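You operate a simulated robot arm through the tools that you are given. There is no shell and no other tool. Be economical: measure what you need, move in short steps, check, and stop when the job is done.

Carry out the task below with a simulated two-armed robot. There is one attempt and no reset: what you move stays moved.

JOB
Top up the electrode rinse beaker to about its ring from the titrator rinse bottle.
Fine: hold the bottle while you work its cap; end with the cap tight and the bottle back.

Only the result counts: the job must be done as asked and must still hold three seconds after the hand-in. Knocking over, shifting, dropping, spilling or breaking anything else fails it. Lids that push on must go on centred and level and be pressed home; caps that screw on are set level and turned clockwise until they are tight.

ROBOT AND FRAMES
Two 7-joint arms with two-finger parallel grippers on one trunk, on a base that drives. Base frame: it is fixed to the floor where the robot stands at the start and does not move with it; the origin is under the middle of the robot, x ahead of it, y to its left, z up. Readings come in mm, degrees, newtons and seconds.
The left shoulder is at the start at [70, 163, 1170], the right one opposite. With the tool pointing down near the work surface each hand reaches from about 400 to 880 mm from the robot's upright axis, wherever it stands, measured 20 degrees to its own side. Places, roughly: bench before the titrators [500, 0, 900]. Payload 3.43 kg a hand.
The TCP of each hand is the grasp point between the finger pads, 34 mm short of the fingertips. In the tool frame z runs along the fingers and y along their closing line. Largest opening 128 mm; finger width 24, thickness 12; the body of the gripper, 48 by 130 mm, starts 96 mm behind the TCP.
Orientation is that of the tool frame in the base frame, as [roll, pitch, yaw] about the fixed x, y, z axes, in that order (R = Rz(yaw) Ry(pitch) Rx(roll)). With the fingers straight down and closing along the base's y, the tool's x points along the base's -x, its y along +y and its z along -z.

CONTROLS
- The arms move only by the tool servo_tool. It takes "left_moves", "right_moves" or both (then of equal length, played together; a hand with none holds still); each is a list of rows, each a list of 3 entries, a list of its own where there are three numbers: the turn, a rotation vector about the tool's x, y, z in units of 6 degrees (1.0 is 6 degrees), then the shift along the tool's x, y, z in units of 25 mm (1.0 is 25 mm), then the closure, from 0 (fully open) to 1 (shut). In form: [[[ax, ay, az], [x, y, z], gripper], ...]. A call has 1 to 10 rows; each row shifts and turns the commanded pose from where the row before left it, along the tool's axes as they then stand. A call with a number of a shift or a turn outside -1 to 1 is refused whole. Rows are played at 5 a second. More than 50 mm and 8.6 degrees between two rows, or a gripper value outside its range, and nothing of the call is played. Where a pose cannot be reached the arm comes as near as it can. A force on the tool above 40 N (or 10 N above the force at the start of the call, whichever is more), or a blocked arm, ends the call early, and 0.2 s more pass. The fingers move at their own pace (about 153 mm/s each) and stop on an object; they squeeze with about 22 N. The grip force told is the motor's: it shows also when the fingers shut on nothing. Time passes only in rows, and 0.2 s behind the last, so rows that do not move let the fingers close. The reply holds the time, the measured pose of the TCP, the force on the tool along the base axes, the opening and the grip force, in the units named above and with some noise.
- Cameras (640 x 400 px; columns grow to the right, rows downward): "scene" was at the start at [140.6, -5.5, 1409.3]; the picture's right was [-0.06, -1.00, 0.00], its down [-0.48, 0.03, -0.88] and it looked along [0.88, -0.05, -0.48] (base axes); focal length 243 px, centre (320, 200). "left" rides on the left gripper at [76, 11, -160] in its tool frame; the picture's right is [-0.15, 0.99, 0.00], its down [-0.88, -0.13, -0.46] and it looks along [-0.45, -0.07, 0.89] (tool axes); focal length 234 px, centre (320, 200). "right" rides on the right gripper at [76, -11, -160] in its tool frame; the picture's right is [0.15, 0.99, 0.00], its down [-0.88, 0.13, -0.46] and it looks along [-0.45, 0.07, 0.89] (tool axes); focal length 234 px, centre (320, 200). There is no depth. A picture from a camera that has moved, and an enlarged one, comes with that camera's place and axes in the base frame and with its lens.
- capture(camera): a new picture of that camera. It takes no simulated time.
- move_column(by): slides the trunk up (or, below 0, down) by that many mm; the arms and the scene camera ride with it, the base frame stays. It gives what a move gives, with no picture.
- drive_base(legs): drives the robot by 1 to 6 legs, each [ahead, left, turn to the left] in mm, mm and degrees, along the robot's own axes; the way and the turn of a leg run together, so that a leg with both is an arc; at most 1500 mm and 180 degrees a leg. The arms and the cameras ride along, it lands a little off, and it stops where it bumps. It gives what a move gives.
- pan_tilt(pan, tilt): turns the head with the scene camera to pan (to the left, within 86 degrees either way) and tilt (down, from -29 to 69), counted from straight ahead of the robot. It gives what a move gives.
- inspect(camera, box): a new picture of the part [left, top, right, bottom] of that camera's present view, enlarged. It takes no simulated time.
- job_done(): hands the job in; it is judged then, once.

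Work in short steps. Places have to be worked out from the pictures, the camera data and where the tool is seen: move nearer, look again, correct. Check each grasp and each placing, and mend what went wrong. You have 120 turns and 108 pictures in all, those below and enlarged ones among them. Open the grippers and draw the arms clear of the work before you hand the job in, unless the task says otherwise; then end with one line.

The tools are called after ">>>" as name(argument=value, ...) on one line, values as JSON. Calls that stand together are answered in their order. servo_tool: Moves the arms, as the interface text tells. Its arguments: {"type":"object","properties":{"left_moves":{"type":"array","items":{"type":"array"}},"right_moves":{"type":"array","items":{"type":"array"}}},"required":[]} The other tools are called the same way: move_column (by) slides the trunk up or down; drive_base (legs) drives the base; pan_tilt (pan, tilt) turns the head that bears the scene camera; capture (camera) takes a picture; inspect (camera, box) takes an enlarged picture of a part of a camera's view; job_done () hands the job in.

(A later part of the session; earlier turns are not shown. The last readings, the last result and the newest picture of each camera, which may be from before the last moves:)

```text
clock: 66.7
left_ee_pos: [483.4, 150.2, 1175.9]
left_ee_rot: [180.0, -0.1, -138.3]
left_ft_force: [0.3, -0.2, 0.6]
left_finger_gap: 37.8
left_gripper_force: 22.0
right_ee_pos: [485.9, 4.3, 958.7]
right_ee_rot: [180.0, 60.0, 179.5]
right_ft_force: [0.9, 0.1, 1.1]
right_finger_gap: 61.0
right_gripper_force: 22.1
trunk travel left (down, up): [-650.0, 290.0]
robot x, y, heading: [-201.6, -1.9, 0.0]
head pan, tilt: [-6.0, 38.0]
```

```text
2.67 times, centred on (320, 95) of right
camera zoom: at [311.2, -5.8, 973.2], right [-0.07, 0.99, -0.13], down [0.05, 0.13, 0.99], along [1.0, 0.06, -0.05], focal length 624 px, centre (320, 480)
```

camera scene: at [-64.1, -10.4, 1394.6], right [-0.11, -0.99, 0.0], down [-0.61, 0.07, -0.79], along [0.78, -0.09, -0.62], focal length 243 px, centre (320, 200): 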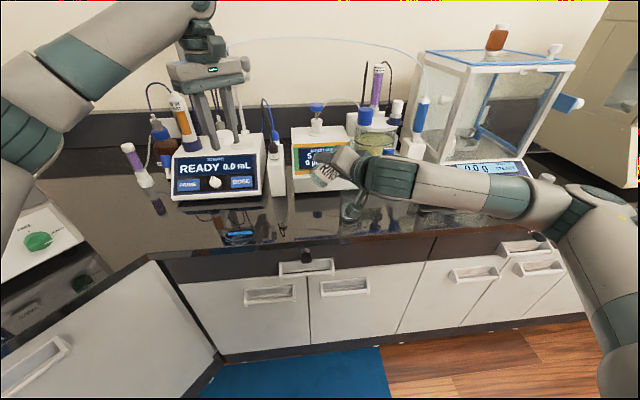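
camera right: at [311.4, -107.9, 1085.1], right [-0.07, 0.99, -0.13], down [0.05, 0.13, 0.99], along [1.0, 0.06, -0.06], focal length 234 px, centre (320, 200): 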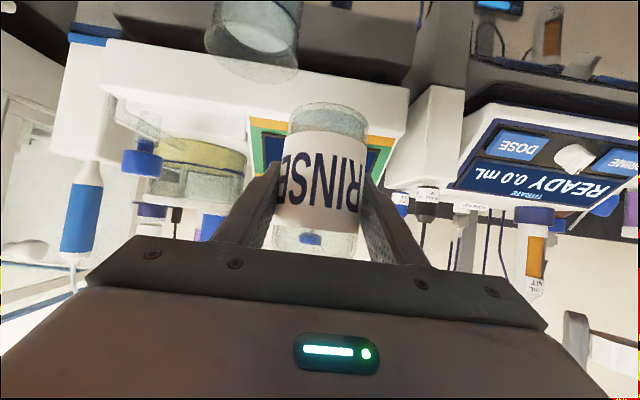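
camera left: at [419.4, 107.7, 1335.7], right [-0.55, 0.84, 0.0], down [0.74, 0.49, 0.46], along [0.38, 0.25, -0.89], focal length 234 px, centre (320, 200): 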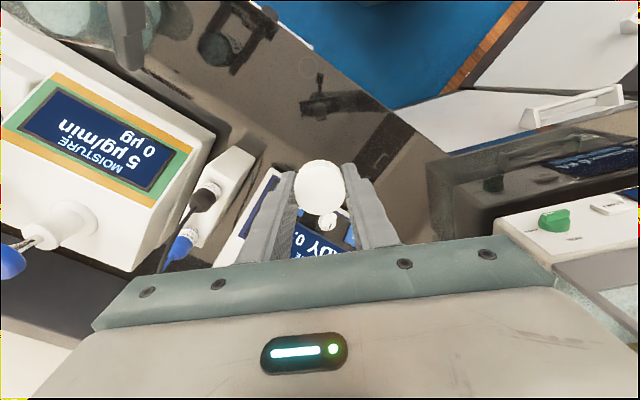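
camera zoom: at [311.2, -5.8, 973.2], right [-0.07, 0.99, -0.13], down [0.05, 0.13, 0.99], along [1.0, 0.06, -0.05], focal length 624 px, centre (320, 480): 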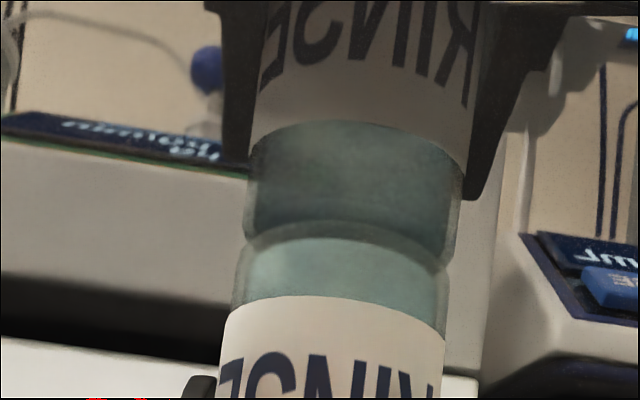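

The force swings positive: the base is on the bench. I open slightly and re-grip so the bottle stands square, then check how the mouth sits.

>>> servo_tool(right_moves=[[[0, 0, 0], [0, 0, 0], 0.44], [[0, 0, 0], [0, 0, 0], 0.44], [[0, 0, 0], [0, -0.08, 0], 0.44], [[0, 0, 0], [0, 0, 0], 1], [[0, 0, 0], [0, 0, 0], 1], [[0, 0, 0], [0, 0, 0], 1]])

>>> inspect(camera="scene", box=[250, 130, 350, 210])

>>> inspect(camera="right", box=[200, 20, 440, 170])

```text
clock: 68.1
left_ee_pos: [483.4, 151.5, 1175.6]
left_ee_rot: [-180.0, 0.0, -138.4]
left_ft_force: [0.5, -0.5, 0.7]
left_finger_gap: 37.8
left_gripper_force: 22.1
right_ee_pos: [487.0, 0.5, 958.9]
right_ee_rot: [180.0, 59.9, 179.6]
right_ft_force: [0.4, 0.1, 1.4]
right_finger_gap: 61.1
right_gripper_force: 21.8
trunk travel left (down, up): [-650.0, 290.0]
robot x, y, heading: [-200.8, -0.1, -0.4]
head pan, tilt: [-6.0, 38.0]
```

```text
5.00 times, centred on (300, 170) of scene
camera zoom: at [-64.6, -9.5, 1394.6], right [-0.11, -0.99, 0.0], down [-0.61, 0.07, -0.79], along [0.78, -0.09, -0.62], focal length 1216 px, centre (420, 350)
```

zoom: 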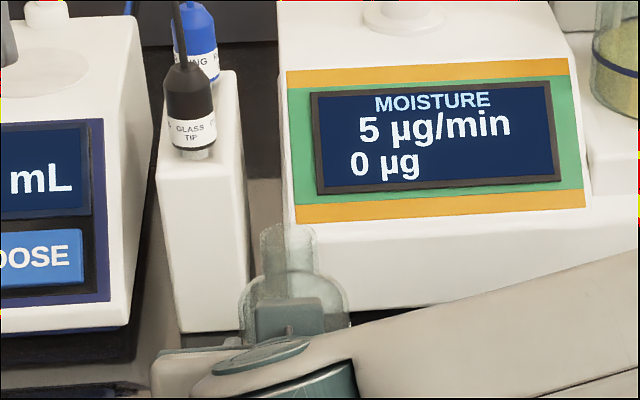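

```text
2.67 times, centred on (320, 95) of right
camera zoom: at [310.9, -8.5, 972.9], right [-0.07, 0.99, -0.13], down [0.05, 0.13, 0.99], along [1.0, 0.06, -0.06], focal length 624 px, centre (320, 480)
```

zoom: 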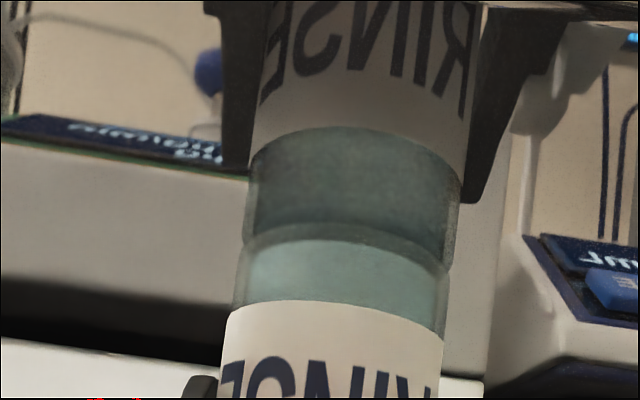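

Bottle stands in place, mouth about [478, 0]. I bring the cap back above it and pre-turn the left wrist counter-clockwise for a long closing stroke.

>>> servo_tool(left_moves=[[[0, 0, 0], [0.687, -0.725, 0.3], 1], [[0, 0, 0], [0.687, -0.725, 0.3], 1], [[0, 0, 0], [0.687, -0.725, 0.3], 1], [[0, 0, 0], [0.687, -0.725, 0.3], 1], [[0, 0, 0], [0.687, -0.725, 0.3], 1], [[0, 0, 0], [0.687, -0.725, 0.3], 1]])

>>> servo_tool(left_moves=[[[0, 0, -1], [0, 0, 0], 1], [[0, 0, -1], [0, 0, 0], 1], [[0, 0, -1], [0, 0, 0], 1], [[0, 0, -1], [0, 0, 0], 1], [[0, 0, -1], [0, 0, 0], 1], [[0, 0, -1], [0, 0, 0], 1], [[0, 0, -1], [0, 0, 0], 1], [[0, 0, -1], [0, 0, 0], 1], [[0, 0, -1], [0, 0, 0], 1]])

>>> capture(camera="left")

>>> inspect(camera="scene", box=[250, 120, 350, 200])

```text
clock: 69.5
left_ee_pos: [478.8, -1.2, 1130.3]
left_ee_rot: [180.0, -0.1, -138.2]
left_ft_force: [-0.3, -0.1, 0.1]
left_finger_gap: 37.5
left_gripper_force: 22.1
right_ee_pos: [486.9, 1.0, 958.2]
right_ee_rot: [179.9, 60.1, 179.6]
right_ft_force: [0.4, -0.4, 0.2]
right_finger_gap: 61.0
right_gripper_force: 22.0
trunk travel left (down, up): [-650.0, 290.0]
robot x, y, heading: [-201.1, -2.4, -0.2]
head pan, tilt: [-6.0, 38.0]
```

```text
clock: 71.5
left_ee_pos: [476.2, 0.7, 1130.4]
left_ee_rot: [-180.0, 0.0, -84.2]
left_ft_force: [-0.3, 0.2, 0.3]
left_finger_gap: 37.9
left_gripper_force: 22.3
right_ee_pos: [487.8, -0.3, 958.1]
right_ee_rot: [-180.0, 60.0, 179.7]
right_ft_force: [0.8, 0.6, -0.1]
right_finger_gap: 61.0
right_gripper_force: 22.0
trunk travel left (down, up): [-650.0, 290.0]
robot x, y, heading: [-203.8, -2.2, -0.3]
head pan, tilt: [-6.0, 38.0]
```

```text
38 pictures are left
camera left: at [473.2, -75.8, 1291.0], right [-1.0, 0.05, 0.0], down [0.04, 0.89, 0.46], along [0.02, 0.46, -0.89], focal length 234 px, centre (320, 200)
```

left: 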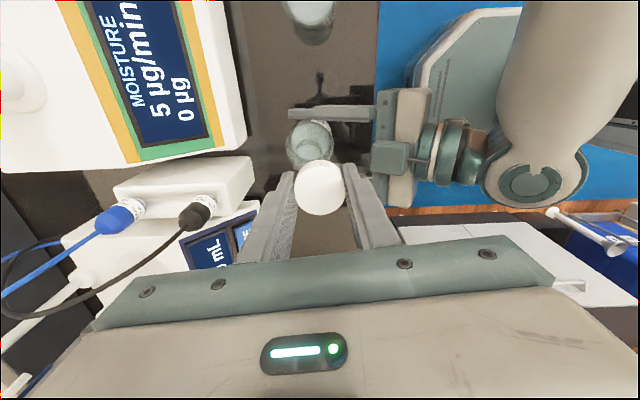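

```text
5.00 times, centred on (300, 160) of scene
camera zoom: at [-64.4, -9.6, 1394.6], right [-0.11, -0.99, 0.0], down [-0.61, 0.07, -0.79], along [0.78, -0.09, -0.62], focal length 1216 px, centre (420, 400)
```

zoom: 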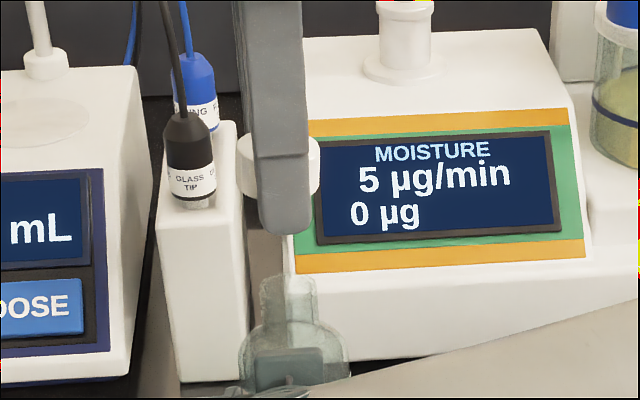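

Sideways alignment looks right from the scene camera. I check the other axis in the left camera.

>>> inspect(camera="left", box=[260, 100, 380, 220])

```text
3.33 times, centred on (320, 160) of left
camera zoom: at [473.2, -75.8, 1291.0], right [-1.0, 0.05, 0.0], down [0.04, 0.89, 0.46], along [0.02, 0.46, -0.89], focal length 781 px, centre (320, 333)
```

zoom: 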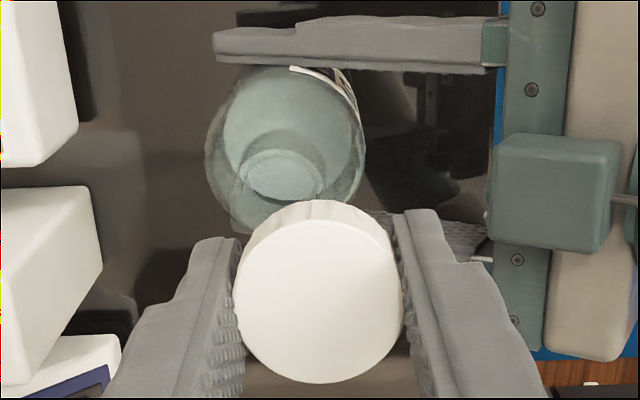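

The bottle now stands about 12 mm further in x than the cap (mouth about [489, -1]). I shift the cap over it and come down to z 1092 for a closer look.

>>> servo_tool(left_moves=[[[0, 0, 0], [0.06, -0.25, 0.4], 1], [[0, 0, 0], [0.06, -0.25, 0.6], 1], [[0, 0, 0], [0, 0, 0.5], 1], [[0, 0, 0], [0, 0, 0], 1]])

>>> inspect(camera="left", box=[260, 100, 380, 220])

>>> inspect(camera="scene", box=[260, 140, 340, 200])

```text
clock: 72.5
left_ee_pos: [490.0, 0.3, 1093.4]
left_ee_rot: [179.9, 0.0, -84.3]
left_ft_force: [-0.7, 0.2, 0.4]
left_finger_gap: 38.0
left_gripper_force: 22.2
right_ee_pos: [487.4, 0.4, 959.4]
right_ee_rot: [180.0, 60.0, 179.8]
right_ft_force: [-0.2, 0.4, -0.4]
right_finger_gap: 61.2
right_gripper_force: 21.9
trunk travel left (down, up): [-650.0, 290.0]
robot x, y, heading: [-199.6, -0.3, -0.5]
head pan, tilt: [-6.0, 38.0]
```

```text
3.33 times, centred on (320, 160) of left
camera zoom: at [485.4, -76.2, 1253.4], right [-1.0, 0.05, 0.0], down [0.04, 0.89, 0.46], along [0.02, 0.46, -0.89], focal length 781 px, centre (320, 333)
```

zoom: 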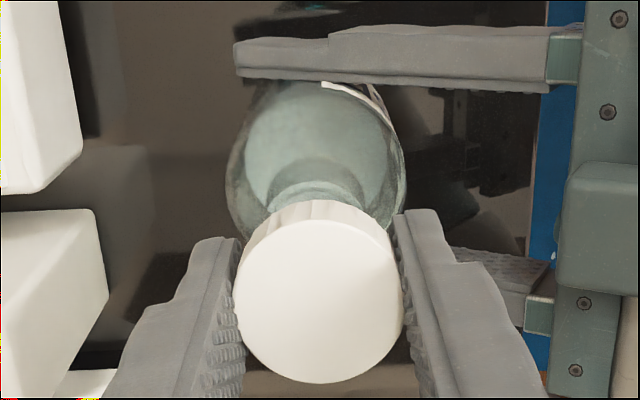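

```text
6.67 times, centred on (300, 170) of scene
camera zoom: at [-64.3, -9.8, 1394.6], right [-0.11, -0.99, 0.0], down [-0.61, 0.07, -0.79], along [0.78, -0.09, -0.62], focal length 1621 px, centre (453, 400)
```

zoom: 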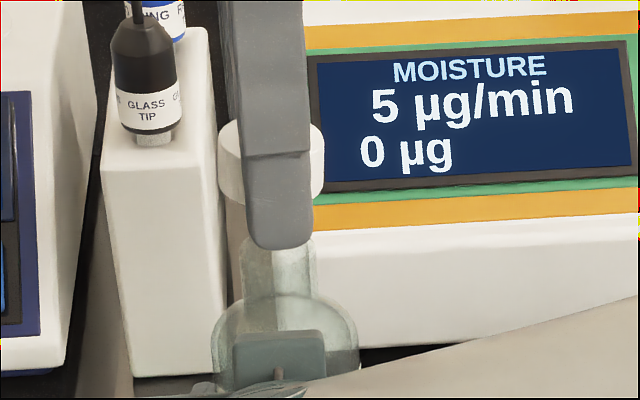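

Alignment is within about 1 mm both ways. I lower the cap onto the neck slowly.

>>> servo_tool(left_moves=[[[0, 0, 0], [0.03, 0, 0.4], 1], [[0, 0, 0], [0, 0, 0.4], 1], [[0, 0, 0], [0, 0, 0.3], 1], [[0, 0, 0], [0, 0, 0.1], 1], [[0, 0, 0], [0, 0, 0.05], 1], [[0, 0, 0], [0, 0, 0], 1]])

>>> inspect(camera="left", box=[260, 100, 380, 220])

>>> inspect(camera="scene", box=[260, 140, 340, 200])

```text
clock: 73.9
left_ee_pos: [489.4, -0.7, 1062.2]
left_ee_rot: [179.9, 0.0, -84.3]
left_ft_force: [-0.4, -0.4, 0.4]
left_finger_gap: 37.9
left_gripper_force: 21.9
right_ee_pos: [487.8, 0.5, 959.0]
right_ee_rot: [180.0, 59.9, 179.7]
right_ft_force: [-1.1, -0.1, -0.7]
right_finger_gap: 61.1
right_gripper_force: 21.8
trunk travel left (down, up): [-650.0, 290.0]
robot x, y, heading: [-203.7, 3.3, -0.0]
head pan, tilt: [-6.0, 38.0]
```

```text
3.33 times, centred on (320, 160) of left
camera zoom: at [485.3, -77.8, 1223.3], right [-1.0, 0.05, 0.0], down [0.04, 0.89, 0.46], along [0.02, 0.46, -0.89], focal length 781 px, centre (320, 333)
```

zoom: 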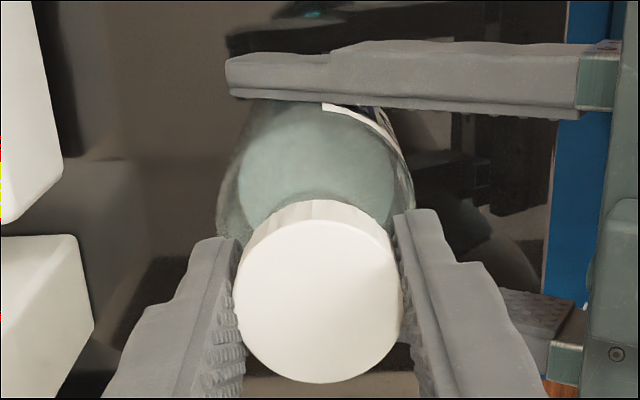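

```text
6.67 times, centred on (300, 170) of scene
camera zoom: at [-64.4, -9.8, 1394.6], right [-0.11, -0.99, 0.0], down [-0.61, 0.07, -0.79], along [0.78, -0.09, -0.62], focal length 1621 px, centre (453, 400)
```

zoom: 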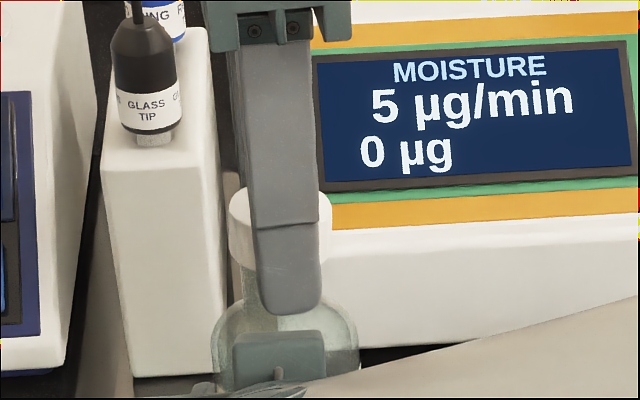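

No contact yet; I go on down in 1 mm steps to feel the thread.

>>> servo_tool(left_moves=[[[0, 0, 0], [0, 0, 0.04], 1], [[0, 0, 0], [0, 0, 0.04], 1], [[0, 0, 0], [0, 0, 0.04], 1], [[0, 0, 0], [0, 0, 0.04], 1], [[0, 0, 0], [0, 0, 0], 1]])

```text
clock: 75.1
left_ee_pos: [488.0, 1.4, 1058.4]
left_ee_rot: [-180.0, 0.1, -84.3]
left_ft_force: [0.4, -0.4, 1.0]
left_finger_gap: 38.0
left_gripper_force: 21.0
right_ee_pos: [486.9, 1.7, 959.0]
right_ee_rot: [179.9, 59.9, 179.7]
right_ft_force: [-0.5, 0.4, -0.4]
right_finger_gap: 60.8
right_gripper_force: 22.2
trunk travel left (down, up): [-650.0, 290.0]
robot x, y, heading: [-201.7, -0.7, -0.3]
head pan, tilt: [-6.0, 38.0]
```

>>> servo_tool(left_moves=[[[0, 0, 0], [0, 0, 0.04], 1], [[0, 0, 0], [0, 0, 0.04], 1], [[0, 0, 0], [0, 0, 0], 1]])

```text
clock: 75.9
left_ee_pos: [488.4, -1.5, 1056.9]
left_ee_rot: [179.9, 0.0, -84.2]
left_ft_force: [0.1, -0.4, -0.6]
left_finger_gap: 38.1
left_gripper_force: 21.8
right_ee_pos: [488.1, 0.1, 958.6]
right_ee_rot: [180.0, 59.9, 179.7]
right_ft_force: [-0.4, 0.3, -0.3]
right_finger_gap: 61.2
right_gripper_force: 22.2
trunk travel left (down, up): [-650.0, 290.0]
robot x, y, heading: [-200.0, 0.8, -0.1]
head pan, tilt: [-6.0, 38.0]
```

Still free (the bottle stood about 3 mm higher before). Down further by millimetres.

>>> servo_tool(left_moves=[[[0, 0, 0], [0, 0, 0.04], 1], [[0, 0, 0], [0, 0, 0.04], 1], [[0, 0, 0], [0, 0, 0], 1]])

>>> inspect(camera="scene", box=[260, 140, 340, 200])

```text
clock: 76.7
left_ee_pos: [487.7, 0.0, 1055.0]
left_ee_rot: [-179.9, 0.0, -84.2]
left_ft_force: [10.6, 5.9, 1.2]
left_finger_gap: 38.0
left_gripper_force: 21.8
right_ee_pos: [486.8, 1.3, 958.6]
right_ee_rot: [-179.9, 59.9, 179.8]
right_ft_force: [-10.0, -6.2, 0.4]
right_finger_gap: 61.1
right_gripper_force: 22.1
trunk travel left (down, up): [-650.0, 290.0]
robot x, y, heading: [-199.2, 1.1, -0.5]
head pan, tilt: [-6.0, 38.0]
```

```text
6.67 times, centred on (300, 170) of scene
camera zoom: at [-64.7, -9.8, 1394.7], right [-0.11, -0.99, 0.0], down [-0.61, 0.07, -0.79], along [0.78, -0.09, -0.62], focal length 1621 px, centre (453, 400)
```

zoom: 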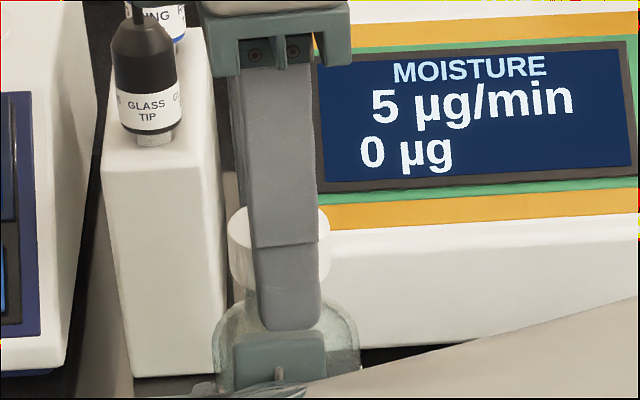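

Side forces show the thread has taken hold, about 1 mm off-centre. I relieve that and start turning clockwise.

>>> servo_tool(left_moves=[[[0, 0, 0], [-0.03, -0.06, 0], 1], [[0, 0, 1], [0, 0, 0.004], 1], [[0, 0, 1], [0, 0, 0.004], 1], [[0, 0, 1], [0, 0, 0.004], 1], [[0, 0, 1], [0, 0, 0.004], 1], [[0, 0, 1], [0, 0, 0.004], 1], [[0, 0, 1], [0, 0, 0.004], 1]])

```text
clock: 78.3
left_ee_pos: [489.7, -0.9, 1052.8]
left_ee_rot: [179.9, 0.0, -120.4]
left_ft_force: [-10.4, 9.4, 6.1]
left_finger_gap: 38.2
left_gripper_force: 22.0
right_ee_pos: [487.7, -1.3, 959.6]
right_ee_rot: [-180.0, 60.0, 179.6]
right_ft_force: [12.1, -8.6, -1.7]
right_finger_gap: 61.3
right_gripper_force: 22.2
trunk travel left (down, up): [-650.0, 290.0]
robot x, y, heading: [-199.5, 2.5, -0.3]
head pan, tilt: [-6.0, 38.0]
```

Forces stay moderate; I relieve again and turn on by 54 degrees.

>>> servo_tool(left_moves=[[[0, 0, 0], [-0.015, 0.055, 0], 1], [[0, 0, 1], [0, 0, 0.002], 1], [[0, 0, 1], [0, 0, 0.002], 1], [[0, 0, 1], [0, 0, 0.002], 1], [[0, 0, 1], [0, 0, 0.002], 1], [[0, 0, 1], [0, 0, 0.002], 1], [[0, 0, 1], [0, 0, 0.002], 1], [[0, 0, 1], [0, 0, 0.002], 1], [[0, 0, 1], [0, 0, 0.002], 1], [[0, 0, 1], [0, 0, 0.002], 1]])

>>> inspect(camera="scene", box=[260, 140, 340, 200])

>>> inspect(camera="left", box=[220, 90, 420, 240])

```text
clock: 80.5
left_ee_pos: [489.6, 0.4, 1053.3]
left_ee_rot: [180.0, 0.0, -174.3]
left_ft_force: [4.5, 2.7, 1.3]
left_finger_gap: 38.2
left_gripper_force: 21.9
right_ee_pos: [486.9, 1.2, 958.2]
right_ee_rot: [-179.9, 60.0, 179.7]
right_ft_force: [-4.8, -3.4, 0.3]
right_finger_gap: 61.1
right_gripper_force: 21.5
trunk travel left (down, up): [-650.0, 290.0]
robot x, y, heading: [-201.0, 1.5, -0.1]
head pan, tilt: [-6.0, 38.0]
```

```text
6.67 times, centred on (300, 170) of scene
camera zoom: at [-64.7, -9.8, 1394.6], right [-0.11, -0.99, 0.0], down [-0.61, 0.07, -0.79], along [0.78, -0.09, -0.62], focal length 1621 px, centre (453, 400)
```

zoom: 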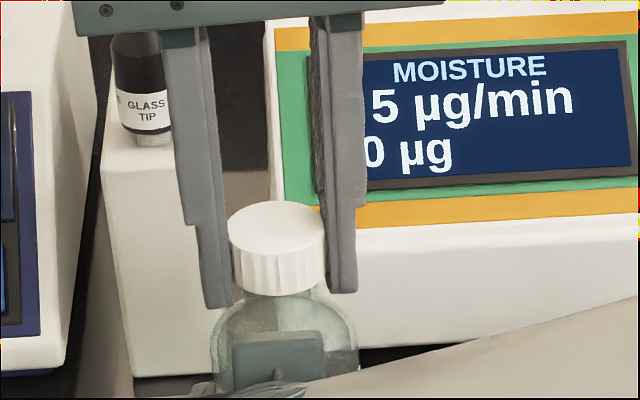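

```text
2.67 times, centred on (320, 165) of left
camera zoom: at [412.8, 4.0, 1213.4], right [0.05, 1.0, 0.0], down [0.89, -0.04, 0.46], along [0.46, -0.02, -0.89], focal length 624 px, centre (320, 293)
```

zoom: 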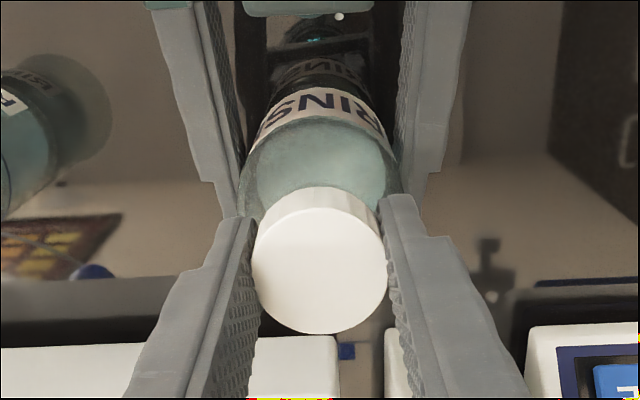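

Cap is level and threading. I finish the stroke, then open, swing back and take another.

>>> servo_tool(left_moves=[[[0, 0, 1], [0, 0, 0.002], 1], [[0, 0, 1], [0, 0, 0.002], 1], [[0, 0, 1], [0, 0, 0.002], 1], [[0, 0, 1], [0, 0, 0.002], 1], [[0, 0, 1], [0, 0, 0.002], 1], [[0, 0, 1], [0, 0, 0.002], 1], [[0, 0, 1], [0, 0, 0.002], 1], [[0, 0, 1], [0, 0, 0.002], 1]])

>>> servo_tool(left_moves=[[[0, 0, 0], [0, 0, 0], 0.5], [[0, 0, 0], [0, 0, 0], 0.5], [[0, 0, -1], [0, 0, 0], 0.5], [[0, 0, -1], [0, 0, 0], 0.5], [[0, 0, -1], [0, 0, 0], 0.5], [[0, 0, -1], [0, 0, 0], 0.5], [[0, 0, -1], [0, 0, 0], 0.5], [[0, 0, -1], [0, 0, 0], 0.5], [[0, 0, -1], [0, 0, 0], 0.5], [[0, 0, -1], [0, 0, 0], 0.5]])

>>> servo_tool(left_moves=[[[0, 0, -1], [0, 0, 0], 0.5], [[0, 0, -1], [0, 0, 0], 0.5], [[0, 0, -1], [0, 0, 0], 0.5], [[0, 0, -1], [0, 0, 0], 0.5], [[0, 0, -1], [0, 0, 0], 0.5], [[0, 0, -1], [0, 0, 0], 0.5], [[0, 0, -1], [0, 0, 0], 0.5], [[0, 0, -1], [0, 0, 0], 0.5], [[0, 0, -1], [0, 0, 0], 0.5], [[0, 0, -1], [0, 0, 0], 0.5]])

>>> inspect(camera="left", box=[260, 100, 380, 220])

>>> inspect(camera="scene", box=[260, 140, 340, 200])

```text
clock: 82.3
left_ee_pos: [488.8, 1.1, 1051.8]
left_ee_rot: [-179.9, -0.1, 137.5]
left_ft_force: [-1.1, 1.8, 12.6]
left_finger_gap: 38.0
left_gripper_force: 22.3
right_ee_pos: [486.6, 1.0, 958.7]
right_ee_rot: [-179.9, 60.0, 179.7]
right_ft_force: [0.3, 2.1, -2.2]
right_finger_gap: 61.0
right_gripper_force: 22.0
trunk travel left (down, up): [-650.0, 290.0]
robot x, y, heading: [-198.7, 1.9, -0.4]
head pan, tilt: [-6.0, 38.0]
```

```text
clock: 84.5
left_ee_pos: [489.9, -0.4, 1051.8]
left_ee_rot: [-180.0, 0.0, -174.3]
left_ft_force: [-0.3, -0.2, 0.4]
left_finger_gap: 63.8
left_gripper_force: 0.1
right_ee_pos: [486.8, 0.4, 958.7]
right_ee_rot: [-180.0, 60.0, 179.6]
right_ft_force: [1.7, -1.3, 0.9]
right_finger_gap: 61.1
right_gripper_force: 21.5
trunk travel left (down, up): [-650.0, 290.0]
robot x, y, heading: [-199.4, -0.9, -0.1]
head pan, tilt: [-6.0, 38.0]
```

```text
clock: 86.7
left_ee_pos: [489.6, 0.2, 1051.6]
left_ee_rot: [180.0, 0.0, -114.2]
left_ft_force: [-0.1, -0.3, 0.3]
left_finger_gap: 63.9
left_gripper_force: 0.0
right_ee_pos: [487.6, -0.4, 959.4]
right_ee_rot: [-180.0, 60.1, 179.7]
right_ft_force: [2.7, -0.6, 1.9]
right_finger_gap: 61.2
right_gripper_force: 22.1
trunk travel left (down, up): [-650.0, 290.0]
robot x, y, heading: [-200.0, 1.1, -0.4]
head pan, tilt: [-6.0, 38.0]
```

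```text
3.33 times, centred on (320, 160) of left
camera zoom: at [448.2, -64.8, 1212.2], right [-0.84, 0.54, 0.0], down [0.48, 0.75, 0.46], along [0.24, 0.38, -0.89], focal length 781 px, centre (320, 333)
```

zoom: 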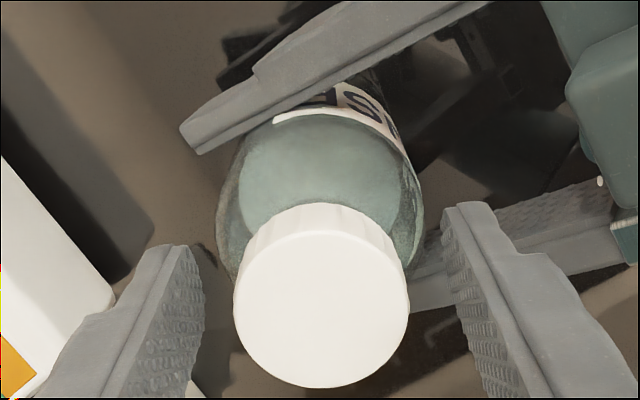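

```text
6.67 times, centred on (300, 170) of scene
camera zoom: at [-64.6, -9.9, 1394.6], right [-0.11, -0.99, 0.0], down [-0.61, 0.07, -0.79], along [0.78, -0.09, -0.62], focal length 1621 px, centre (453, 400)
```

zoom: 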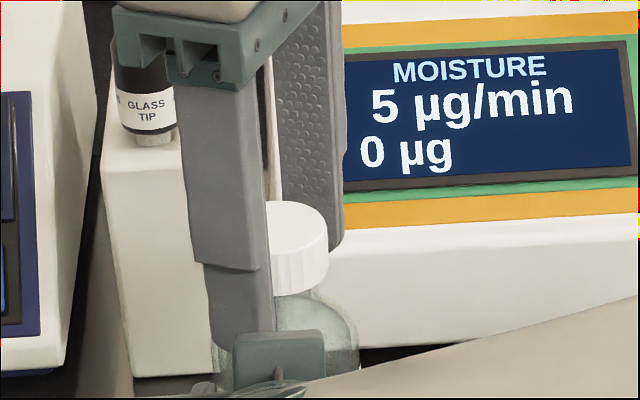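

Well centred. I complete the back-swing, grip and turn clockwise again.

>>> servo_tool(left_moves=[[[0, 0, -1], [0, 0, 0], 0.5], [[0, 0, -1], [0, 0, 0], 0.5], [[0, 0, -1], [0, 0, 0], 0.5], [[0, 0, -1], [0, 0, 0], 0.5], [[0, 0, 0], [0, 0, 0], 1], [[0, 0, 0], [0, 0, 0], 1], [[0, 0, 0], [0, 0, 0], 1]])

>>> servo_tool(left_moves=[[[0, 0, 1], [0, 0, 0.002], 1], [[0, 0, 1], [0, 0, 0.002], 1], [[0, 0, 1], [0, 0, 0.002], 1], [[0, 0, 1], [0, 0, 0.002], 1], [[0, 0, 1], [0, 0, 0.002], 1], [[0, 0, 1], [0, 0, 0.002], 1], [[0, 0, 1], [0, 0, 0.002], 1], [[0, 0, 1], [0, 0, 0.002], 1]])

>>> inspect(camera="right", box=[200, 20, 440, 170])

```text
clock: 88.3
left_ee_pos: [490.3, -0.5, 1051.1]
left_ee_rot: [179.9, 0.1, -90.1]
left_ft_force: [3.6, 0.0, 0.1]
left_finger_gap: 37.9
left_gripper_force: 22.2
right_ee_pos: [487.7, 0.3, 958.8]
right_ee_rot: [-180.0, 60.0, 179.7]
right_ft_force: [-3.0, -1.8, 3.7]
right_finger_gap: 61.0
right_gripper_force: 22.7
trunk travel left (down, up): [-650.0, 290.0]
robot x, y, heading: [-199.1, 1.4, -0.2]
head pan, tilt: [-6.0, 38.0]
```

```text
clock: 90.1
left_ee_pos: [489.1, -0.4, 1051.1]
left_ee_rot: [179.9, 0.0, -138.4]
left_ft_force: [-3.6, 2.4, 0.4]
left_finger_gap: 38.2
left_gripper_force: 22.2
right_ee_pos: [486.9, -0.1, 959.3]
right_ee_rot: [-180.0, 60.0, 179.6]
right_ft_force: [1.4, -1.3, 0.6]
right_finger_gap: 61.0
right_gripper_force: 22.1
trunk travel left (down, up): [-650.0, 290.0]
robot x, y, heading: [-201.4, -0.2, -0.4]
head pan, tilt: [-6.0, 38.0]
```

```text
2.67 times, centred on (320, 95) of right
camera zoom: at [310.8, -8.5, 973.1], right [-0.07, 0.99, -0.13], down [0.05, 0.13, 0.99], along [1.0, 0.06, -0.06], focal length 624 px, centre (320, 480)
```

zoom: 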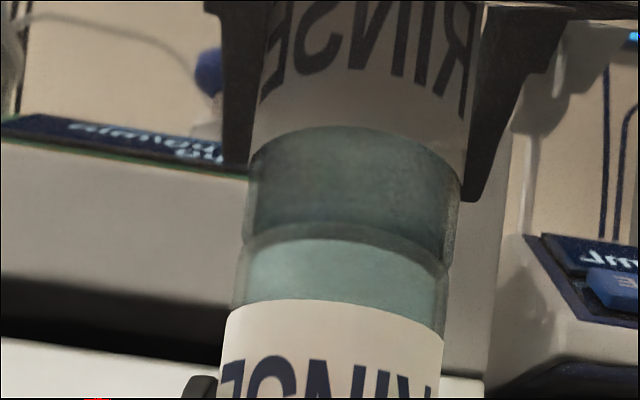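

The bottle doesn't turn with it. I continue the stroke.

>>> servo_tool(left_moves=[[[0, 0, 1], [0, 0, 0.002], 1], [[0, 0, 1], [0, 0, 0.002], 1], [[0, 0, 1], [0, 0, 0.002], 1], [[0, 0, 1], [0, 0, 0.002], 1], [[0, 0, 1], [0, 0, 0.002], 1], [[0, 0, 1], [0, 0, 0.002], 1], [[0, 0, 1], [0, 0, 0.002], 1], [[0, 0, 1], [0, 0, 0.002], 1]])

>>> servo_tool(left_moves=[[[0, 0, 1], [0, 0, 0.002], 1], [[0, 0, 1], [0, 0, 0.002], 1], [[0, 0, 1], [0, 0, 0.002], 1], [[0, 0, 1], [0, 0, 0.002], 1], [[0, 0, 1], [0, 0, 0.002], 1], [[0, 0, 1], [0, 0, 0.002], 1], [[0, 0, 1], [0, 0, 0.002], 1]])

>>> inspect(camera="right", box=[200, 20, 440, 170])

>>> inspect(camera="scene", box=[260, 140, 340, 200])

```text
clock: 91.9
left_ee_pos: [490.2, 0.4, 1049.9]
left_ee_rot: [180.0, -0.1, 173.7]
left_ft_force: [-4.8, 1.2, 1.3]
left_finger_gap: 37.9
left_gripper_force: 22.2
right_ee_pos: [487.4, 0.8, 959.3]
right_ee_rot: [-179.9, 60.0, 179.7]
right_ft_force: [6.0, -2.0, -0.9]
right_finger_gap: 61.1
right_gripper_force: 22.3
trunk travel left (down, up): [-650.0, 290.0]
robot x, y, heading: [-202.8, -1.1, -0.3]
head pan, tilt: [-6.0, 38.0]
```

```text
clock: 93.5
left_ee_pos: [489.3, 0.7, 1049.0]
left_ee_rot: [180.0, -0.1, 131.7]
left_ft_force: [1.5, 1.8, 3.4]
left_finger_gap: 38.1
left_gripper_force: 22.2
right_ee_pos: [486.4, 0.6, 959.9]
right_ee_rot: [180.0, 59.9, 179.8]
right_ft_force: [1.2, -1.5, -0.6]
right_finger_gap: 61.2
right_gripper_force: 22.1
trunk travel left (down, up): [-650.0, 290.0]
robot x, y, heading: [-199.3, 2.4, -0.3]
head pan, tilt: [-6.0, 38.0]
```

```text
2.67 times, centred on (320, 95) of right
camera zoom: at [310.9, -8.7, 973.0], right [-0.07, 0.99, -0.13], down [0.05, 0.13, 0.99], along [1.0, 0.06, -0.06], focal length 624 px, centre (320, 480)
```

zoom: 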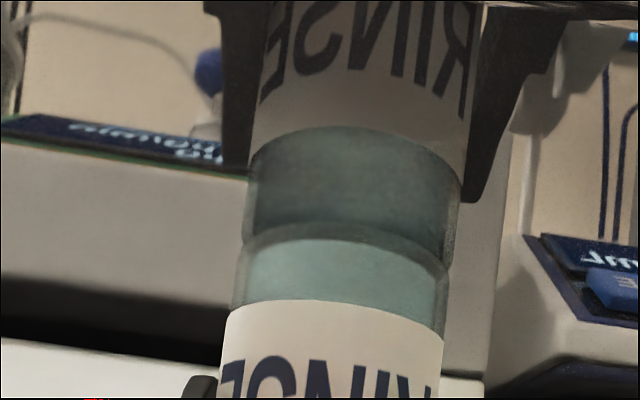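

```text
6.67 times, centred on (300, 170) of scene
camera zoom: at [-64.5, -9.8, 1394.6], right [-0.11, -0.99, 0.0], down [-0.61, 0.07, -0.79], along [0.78, -0.09, -0.62], focal length 1621 px, centre (453, 400)
```

zoom: 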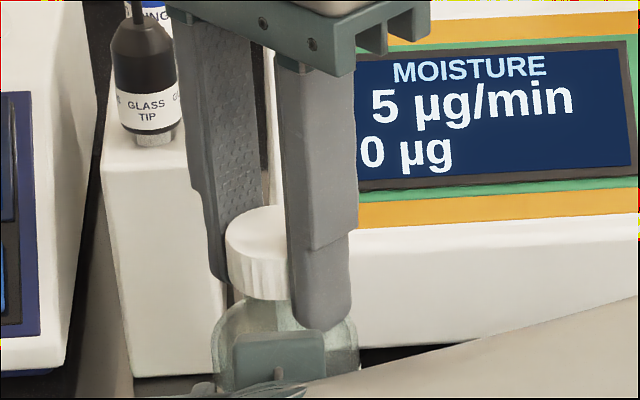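

About 275 degrees so far. I take another stroke to make it tight.

>>> servo_tool(left_moves=[[[0, 0, 0], [0, 0, 0], 0.5], [[0, 0, 0], [0, 0, 0], 0.5], [[0, 0, -1], [0, 0, 0], 0.5], [[0, 0, -1], [0, 0, 0], 0.5], [[0, 0, -1], [0, 0, 0], 0.5], [[0, 0, -1], [0, 0, 0], 0.5], [[0, 0, -1], [0, 0, 0], 0.5], [[0, 0, -1], [0, 0, 0], 0.5], [[0, 0, -1], [0, 0, 0], 0.5], [[0, 0, -1], [0, 0, 0], 0.5]])

>>> servo_tool(left_moves=[[[0, 0, -1], [0, 0, 0], 0.5], [[0, 0, -1], [0, 0, 0], 0.5], [[0, 0, -1], [0, 0, 0], 0.5], [[0, 0, -1], [0, 0, 0], 0.5], [[0, 0, -1], [0, 0, 0], 0.5], [[0, 0, -1], [0, 0, 0], 0.5], [[0, 0, -1], [0, 0, 0], 0.5], [[0, 0, -1], [0, 0, 0], 0.5], [[0, 0, -1], [0, 0, 0], 0.5], [[0, 0, -1], [0, 0, 0], 0.5]])

>>> servo_tool(left_moves=[[[0, 0, -1], [0, 0, 0], 0.5], [[0, 0, -1], [0, 0, 0], 0.5], [[0, 0, -1], [0, 0, 0], 0.5], [[0, 0, -1], [0, 0, 0], 0.5], [[0, 0, -1], [0, 0, 0], 0.5], [[0, 0, 0], [0, 0, 0], 1], [[0, 0, 0], [0, 0, 0], 1], [[0, 0, 0], [0, 0, 0], 1]])

>>> inspect(camera="left", box=[270, 130, 370, 230])

>>> servo_tool(left_moves=[[[0, 0, 1], [0, 0, 0.002], 1], [[0, 0, 1], [0, 0, 0.002], 1], [[0, 0, 1], [0, 0, 0.002], 1], [[0, 0, 1], [0, 0, 0.002], 1], [[0, 0, 1], [0, 0, 0.002], 1], [[0, 0, 1], [0, 0, 0.002], 1], [[0, 0, 1], [0, 0, 0.002], 1], [[0, 0, 1], [0, 0, 0.002], 1]])

>>> inspect(camera="left", box=[270, 130, 370, 230])

```text
clock: 95.7
left_ee_pos: [489.2, -0.1, 1049.6]
left_ee_rot: [180.0, 0.1, 179.8]
left_ft_force: [-0.9, 0.3, 0.5]
left_finger_gap: 64.0
left_gripper_force: 0.1
right_ee_pos: [485.7, -0.3, 959.0]
right_ee_rot: [180.0, 60.0, 179.7]
right_ft_force: [-1.0, 0.6, -0.2]
right_finger_gap: 61.2
right_gripper_force: 22.4
trunk travel left (down, up): [-650.0, 290.0]
robot x, y, heading: [-199.5, 2.3, -0.1]
head pan, tilt: [-6.0, 38.0]
```

```text
clock: 97.9
left_ee_pos: [488.7, 1.6, 1048.0]
left_ee_rot: [179.9, 0.0, -120.2]
left_ft_force: [0.3, -0.2, 0.2]
left_finger_gap: 64.1
left_gripper_force: 0.1
right_ee_pos: [487.0, 0.8, 958.7]
right_ee_rot: [-180.0, 60.1, 179.7]
right_ft_force: [0.0, 0.9, -0.4]
right_finger_gap: 61.0
right_gripper_force: 21.8
trunk travel left (down, up): [-650.0, 290.0]
robot x, y, heading: [-198.8, -0.2, -0.3]
head pan, tilt: [-6.0, 38.0]
```

```text
clock: 99.7
left_ee_pos: [490.5, 0.4, 1049.2]
left_ee_rot: [180.0, 0.0, -90.4]
left_ft_force: [-1.3, -0.3, 0.3]
left_finger_gap: 37.6
left_gripper_force: 22.4
right_ee_pos: [487.3, 0.7, 958.4]
right_ee_rot: [179.9, 60.0, 179.7]
right_ft_force: [1.0, 0.3, -1.5]
right_finger_gap: 61.2
right_gripper_force: 21.6
trunk travel left (down, up): [-650.0, 290.0]
robot x, y, heading: [-197.1, 0.4, -0.2]
head pan, tilt: [-6.0, 38.0]
```

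```text
4.00 times, centred on (320, 180) of left
camera zoom: at [478.5, -75.6, 1209.6], right [-0.99, 0.15, 0.0], down [0.13, 0.88, 0.46], along [0.07, 0.45, -0.89], focal length 937 px, centre (320, 280)
```

zoom: 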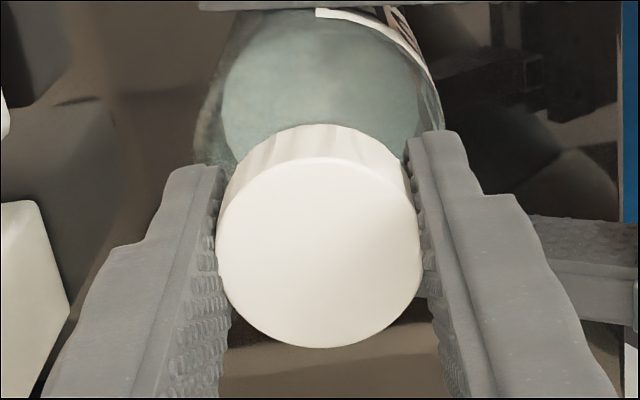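

```text
clock: 101.5
left_ee_pos: [490.4, 0.7, 1049.5]
left_ee_rot: [179.9, -0.1, -138.4]
left_ft_force: [-2.0, 0.4, -0.2]
left_finger_gap: 38.2
left_gripper_force: 21.9
right_ee_pos: [488.0, 1.1, 959.1]
right_ee_rot: [180.0, 60.1, 179.6]
right_ft_force: [1.4, -0.5, 0.4]
right_finger_gap: 61.0
right_gripper_force: 22.0
trunk travel left (down, up): [-650.0, 290.0]
robot x, y, heading: [-197.5, 0.5, -0.5]
head pan, tilt: [-6.0, 38.0]
```

```text
4.00 times, centred on (320, 180) of left
camera zoom: at [425.6, -42.2, 1210.0], right [-0.55, 0.84, 0.0], down [0.75, 0.49, 0.45], along [0.38, 0.25, -0.89], focal length 937 px, centre (320, 280)
```

zoom: 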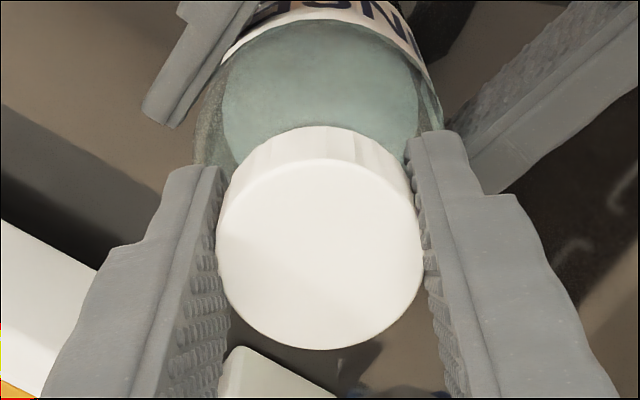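

Turning on to the end of this stroke.

>>> servo_tool(left_moves=[[[0, 0, 1], [0, 0, 0.002], 1], [[0, 0, 1], [0, 0, 0.002], 1], [[0, 0, 1], [0, 0, 0.002], 1], [[0, 0, 1], [0, 0, 0.002], 1], [[0, 0, 1], [0, 0, 0.002], 1], [[0, 0, 1], [0, 0, 0.002], 1], [[0, 0, 1], [0, 0, 0.002], 1], [[0, 0, 1], [0, 0, 0.002], 1]])

>>> servo_tool(left_moves=[[[0, 0, 1], [0, 0, 0.002], 1], [[0, 0, 1], [0, 0, 0.002], 1], [[0, 0, 1], [0, 0, 0.002], 1], [[0, 0, 1], [0, 0, 0.002], 1], [[0, 0, 1], [0, 0, 0.002], 1], [[0, 0, 1], [0, 0, 0.002], 1], [[0, 0, 1], [0, 0, 0.002], 1]])

>>> inspect(camera="left", box=[270, 130, 370, 230])

>>> inspect(camera="right", box=[200, 20, 440, 170])

```text
clock: 103.3
left_ee_pos: [490.5, -0.4, 1047.1]
left_ee_rot: [-180.0, 0.0, 173.6]
left_ft_force: [1.4, -1.6, 5.2]
left_finger_gap: 38.1
left_gripper_force: 22.7
right_ee_pos: [486.9, 2.4, 958.3]
right_ee_rot: [-180.0, 60.0, 179.7]
right_ft_force: [0.3, 0.5, -0.2]
right_finger_gap: 61.0
right_gripper_force: 21.7
trunk travel left (down, up): [-650.0, 290.0]
robot x, y, heading: [-200.1, 5.9, -0.4]
head pan, tilt: [-6.0, 38.0]
```

```text
clock: 104.9
left_ee_pos: [489.3, 1.1, 1046.1]
left_ee_rot: [-179.9, 0.0, 131.7]
left_ft_force: [1.9, 4.4, 1.6]
left_finger_gap: 38.1
left_gripper_force: 22.2
right_ee_pos: [487.2, 1.1, 958.9]
right_ee_rot: [-180.0, 60.0, 179.6]
right_ft_force: [-1.8, -3.7, 0.0]
right_finger_gap: 61.0
right_gripper_force: 22.0
trunk travel left (down, up): [-650.0, 290.0]
robot x, y, heading: [-199.3, 2.2, -0.5]
head pan, tilt: [-6.0, 38.0]
```

```text
4.00 times, centred on (320, 180) of left
camera zoom: at [447.8, 64.4, 1207.4], right [0.84, 0.55, 0.0], down [0.49, -0.74, 0.46], along [0.25, -0.38, -0.89], focal length 937 px, centre (320, 280)
```

zoom: 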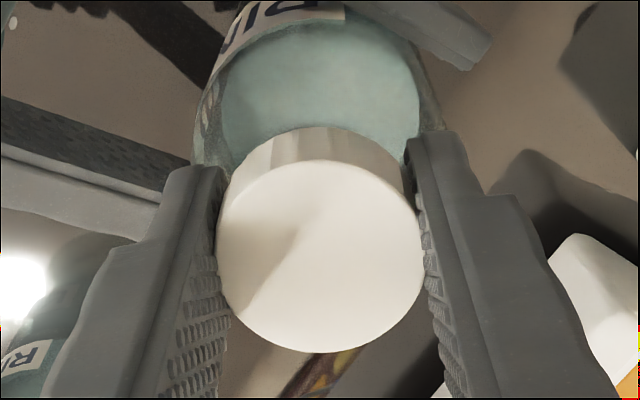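

```text
2.67 times, centred on (320, 95) of right
camera zoom: at [310.9, -8.6, 973.0], right [-0.07, 0.99, -0.13], down [0.05, 0.13, 0.99], along [1.0, 0.06, -0.06], focal length 624 px, centre (320, 480)
```

zoom: 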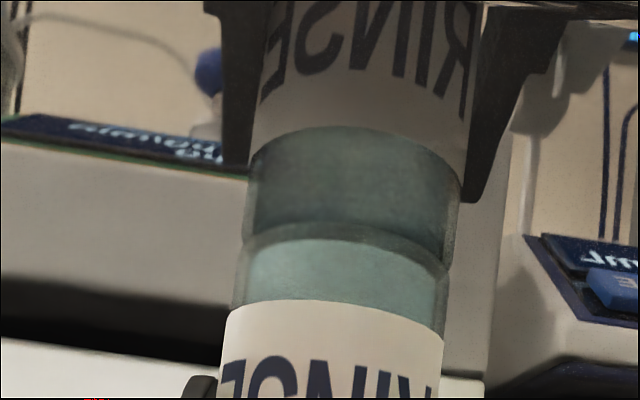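

I compare the cap's seat with the original view.

>>> inspect(camera="scene", box=[230, 120, 390, 220])

```text
4.00 times, centred on (310, 170) of scene
camera zoom: at [-64.7, -9.5, 1394.6], right [-0.11, -0.99, 0.0], down [-0.61, 0.07, -0.79], along [0.78, -0.09, -0.62], focal length 973 px, centre (360, 320)
```

zoom: 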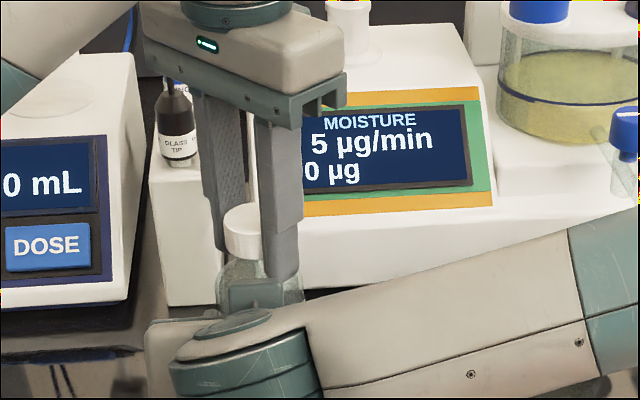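

The cap appears seated at its original height. I do one more short stroke and watch the cap's ridges against the fingers to see whether it slips (tight) or still turns.

>>> servo_tool(left_moves=[[[0, 0, 0], [0, 0, -0.08], 0.5], [[0, 0, 0], [0, 0, -0.04], 0.5], [[0, 0, -1], [0, 0, 0], 0.5], [[0, 0, -1], [0, 0, 0], 0.5], [[0, 0, -1], [0, 0, 0], 0.5], [[0, 0, -1], [0, 0, 0], 0.5], [[0, 0, -1], [0, 0, 0], 0.5], [[0, 0, -1], [0, 0, 0], 0.5], [[0, 0, -1], [0, 0, 0], 0.5], [[0, 0, -1], [0, 0, 0], 0.5]])

>>> servo_tool(left_moves=[[[0, 0, -1], [0, 0, 0], 0.5], [[0, 0, -1], [0, 0, 0], 0.5], [[0, 0, -1], [0, 0, 0], 0.5], [[0, 0, 0], [0, 0, 0], 1], [[0, 0, 0], [0, 0, 0], 1], [[0, 0, 0], [0, 0, 0], 1]])

>>> inspect(camera="left", box=[290, 150, 350, 180])

>>> servo_tool(left_moves=[[[0, 0, 1], [0, 0, 0], 1], [[0, 0, 1], [0, 0, 0], 1], [[0, 0, 1], [0, 0, 0], 1], [[0, 0, 1], [0, 0, 0], 1]])

>>> inspect(camera="left", box=[290, 150, 350, 180])

```text
clock: 107.1
left_ee_pos: [489.3, -0.2, 1050.0]
left_ee_rot: [180.0, 0.0, 179.7]
left_ft_force: [-0.7, 0.2, -0.2]
left_finger_gap: 64.1
left_gripper_force: 0.2
right_ee_pos: [486.4, 0.8, 959.0]
right_ee_rot: [-180.0, 59.9, 179.7]
right_ft_force: [0.5, 0.9, -0.3]
right_finger_gap: 61.2
right_gripper_force: 21.5
trunk travel left (down, up): [-650.0, 290.0]
robot x, y, heading: [-200.4, 4.6, -0.1]
head pan, tilt: [-6.0, 38.0]
```

```text
clock: 108.5
left_ee_pos: [489.3, -1.1, 1049.8]
left_ee_rot: [-180.0, -0.1, -162.3]
left_ft_force: [-0.2, 0.1, -0.3]
left_finger_gap: 37.7
left_gripper_force: 21.5
right_ee_pos: [486.4, 0.3, 959.9]
right_ee_rot: [-180.0, 60.0, 179.6]
right_ft_force: [0.4, 0.6, -0.2]
right_finger_gap: 61.1
right_gripper_force: 22.4
trunk travel left (down, up): [-650.0, 290.0]
robot x, y, heading: [-200.9, -1.9, -0.4]
head pan, tilt: [-6.0, 38.0]
```

```text
10.67 times, centred on (320, 165) of left
camera zoom: at [414.0, -12.1, 1211.0], right [-0.16, 0.99, 0.0], down [0.88, 0.14, 0.46], along [0.45, 0.07, -0.89], focal length 2498 px, centre (320, 573)
```

zoom: 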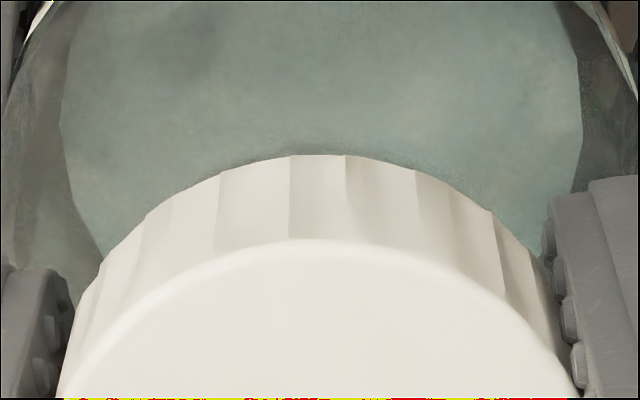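

```text
clock: 109.5
left_ee_pos: [490.2, 0.7, 1049.3]
left_ee_rot: [-180.0, 0.1, 173.6]
left_ft_force: [-0.2, -1.1, 3.6]
left_finger_gap: 37.8
left_gripper_force: 22.4
right_ee_pos: [487.6, 0.4, 958.3]
right_ee_rot: [-180.0, 59.9, 179.7]
right_ft_force: [1.9, 0.6, 0.1]
right_finger_gap: 61.3
right_gripper_force: 21.9
trunk travel left (down, up): [-650.0, 290.0]
robot x, y, heading: [-200.1, -0.6, -0.3]
head pan, tilt: [-6.0, 38.0]
```

```text
10.67 times, centred on (320, 165) of left
camera zoom: at [415.7, 20.2, 1210.0], right [0.26, 0.97, 0.0], down [0.86, -0.23, 0.46], along [0.44, -0.12, -0.89], focal length 2498 px, centre (320, 573)
```

zoom: 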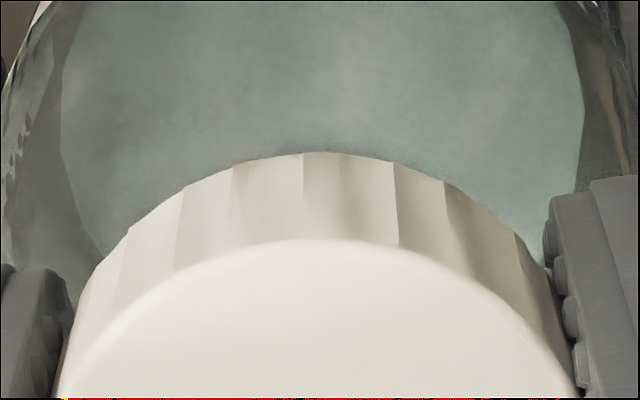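

The ridges shift against the fingers, hinting at slip. A cleaner test: turn another 24 degrees, open, swing back to this same yaw and compare the ridge pattern.

>>> servo_tool(left_moves=[[[0, 0, 1], [0, 0, 0], 1], [[0, 0, 1], [0, 0, 0], 1], [[0, 0, 1], [0, 0, 0], 1], [[0, 0, 1], [0, 0, 0], 1], [[0, 0, 0], [0, 0, 0], 0.5], [[0, 0, -1], [0, 0, 0], 0.5], [[0, 0, -1], [0, 0, 0], 0.5], [[0, 0, -1], [0, 0, 0], 0.5], [[0, 0, -1], [0, 0, 0], 0.5], [[0, 0, 0], [0, 0, 0], 0.5]])

>>> inspect(camera="left", box=[290, 150, 350, 180])

```text
clock: 111.7
left_ee_pos: [488.9, 1.7, 1049.2]
left_ee_rot: [180.0, 0.1, 173.9]
left_ft_force: [0.3, -0.7, 0.0]
left_finger_gap: 64.0
left_gripper_force: 0.1
right_ee_pos: [486.9, 1.2, 959.4]
right_ee_rot: [180.0, 60.0, 179.6]
right_ft_force: [-1.2, -1.2, 0.2]
right_finger_gap: 60.8
right_gripper_force: 22.3
trunk travel left (down, up): [-650.0, 290.0]
robot x, y, heading: [-204.0, 1.6, -0.3]
head pan, tilt: [-6.0, 38.0]
```

```text
10.67 times, centred on (320, 165) of left
camera zoom: at [415.5, 20.3, 1210.9], right [0.25, 0.97, 0.0], down [0.86, -0.23, 0.46], along [0.44, -0.12, -0.89], focal length 2498 px, centre (320, 573)
```

zoom: 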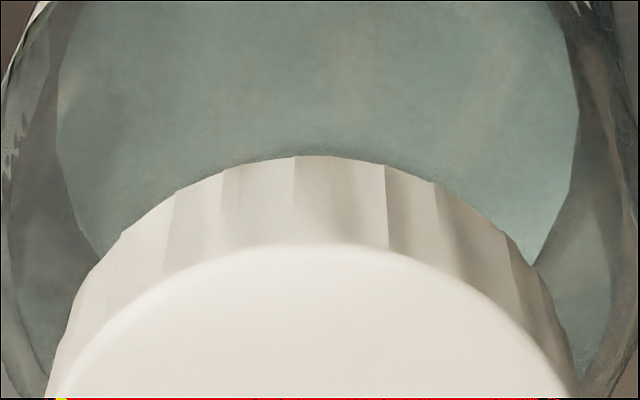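

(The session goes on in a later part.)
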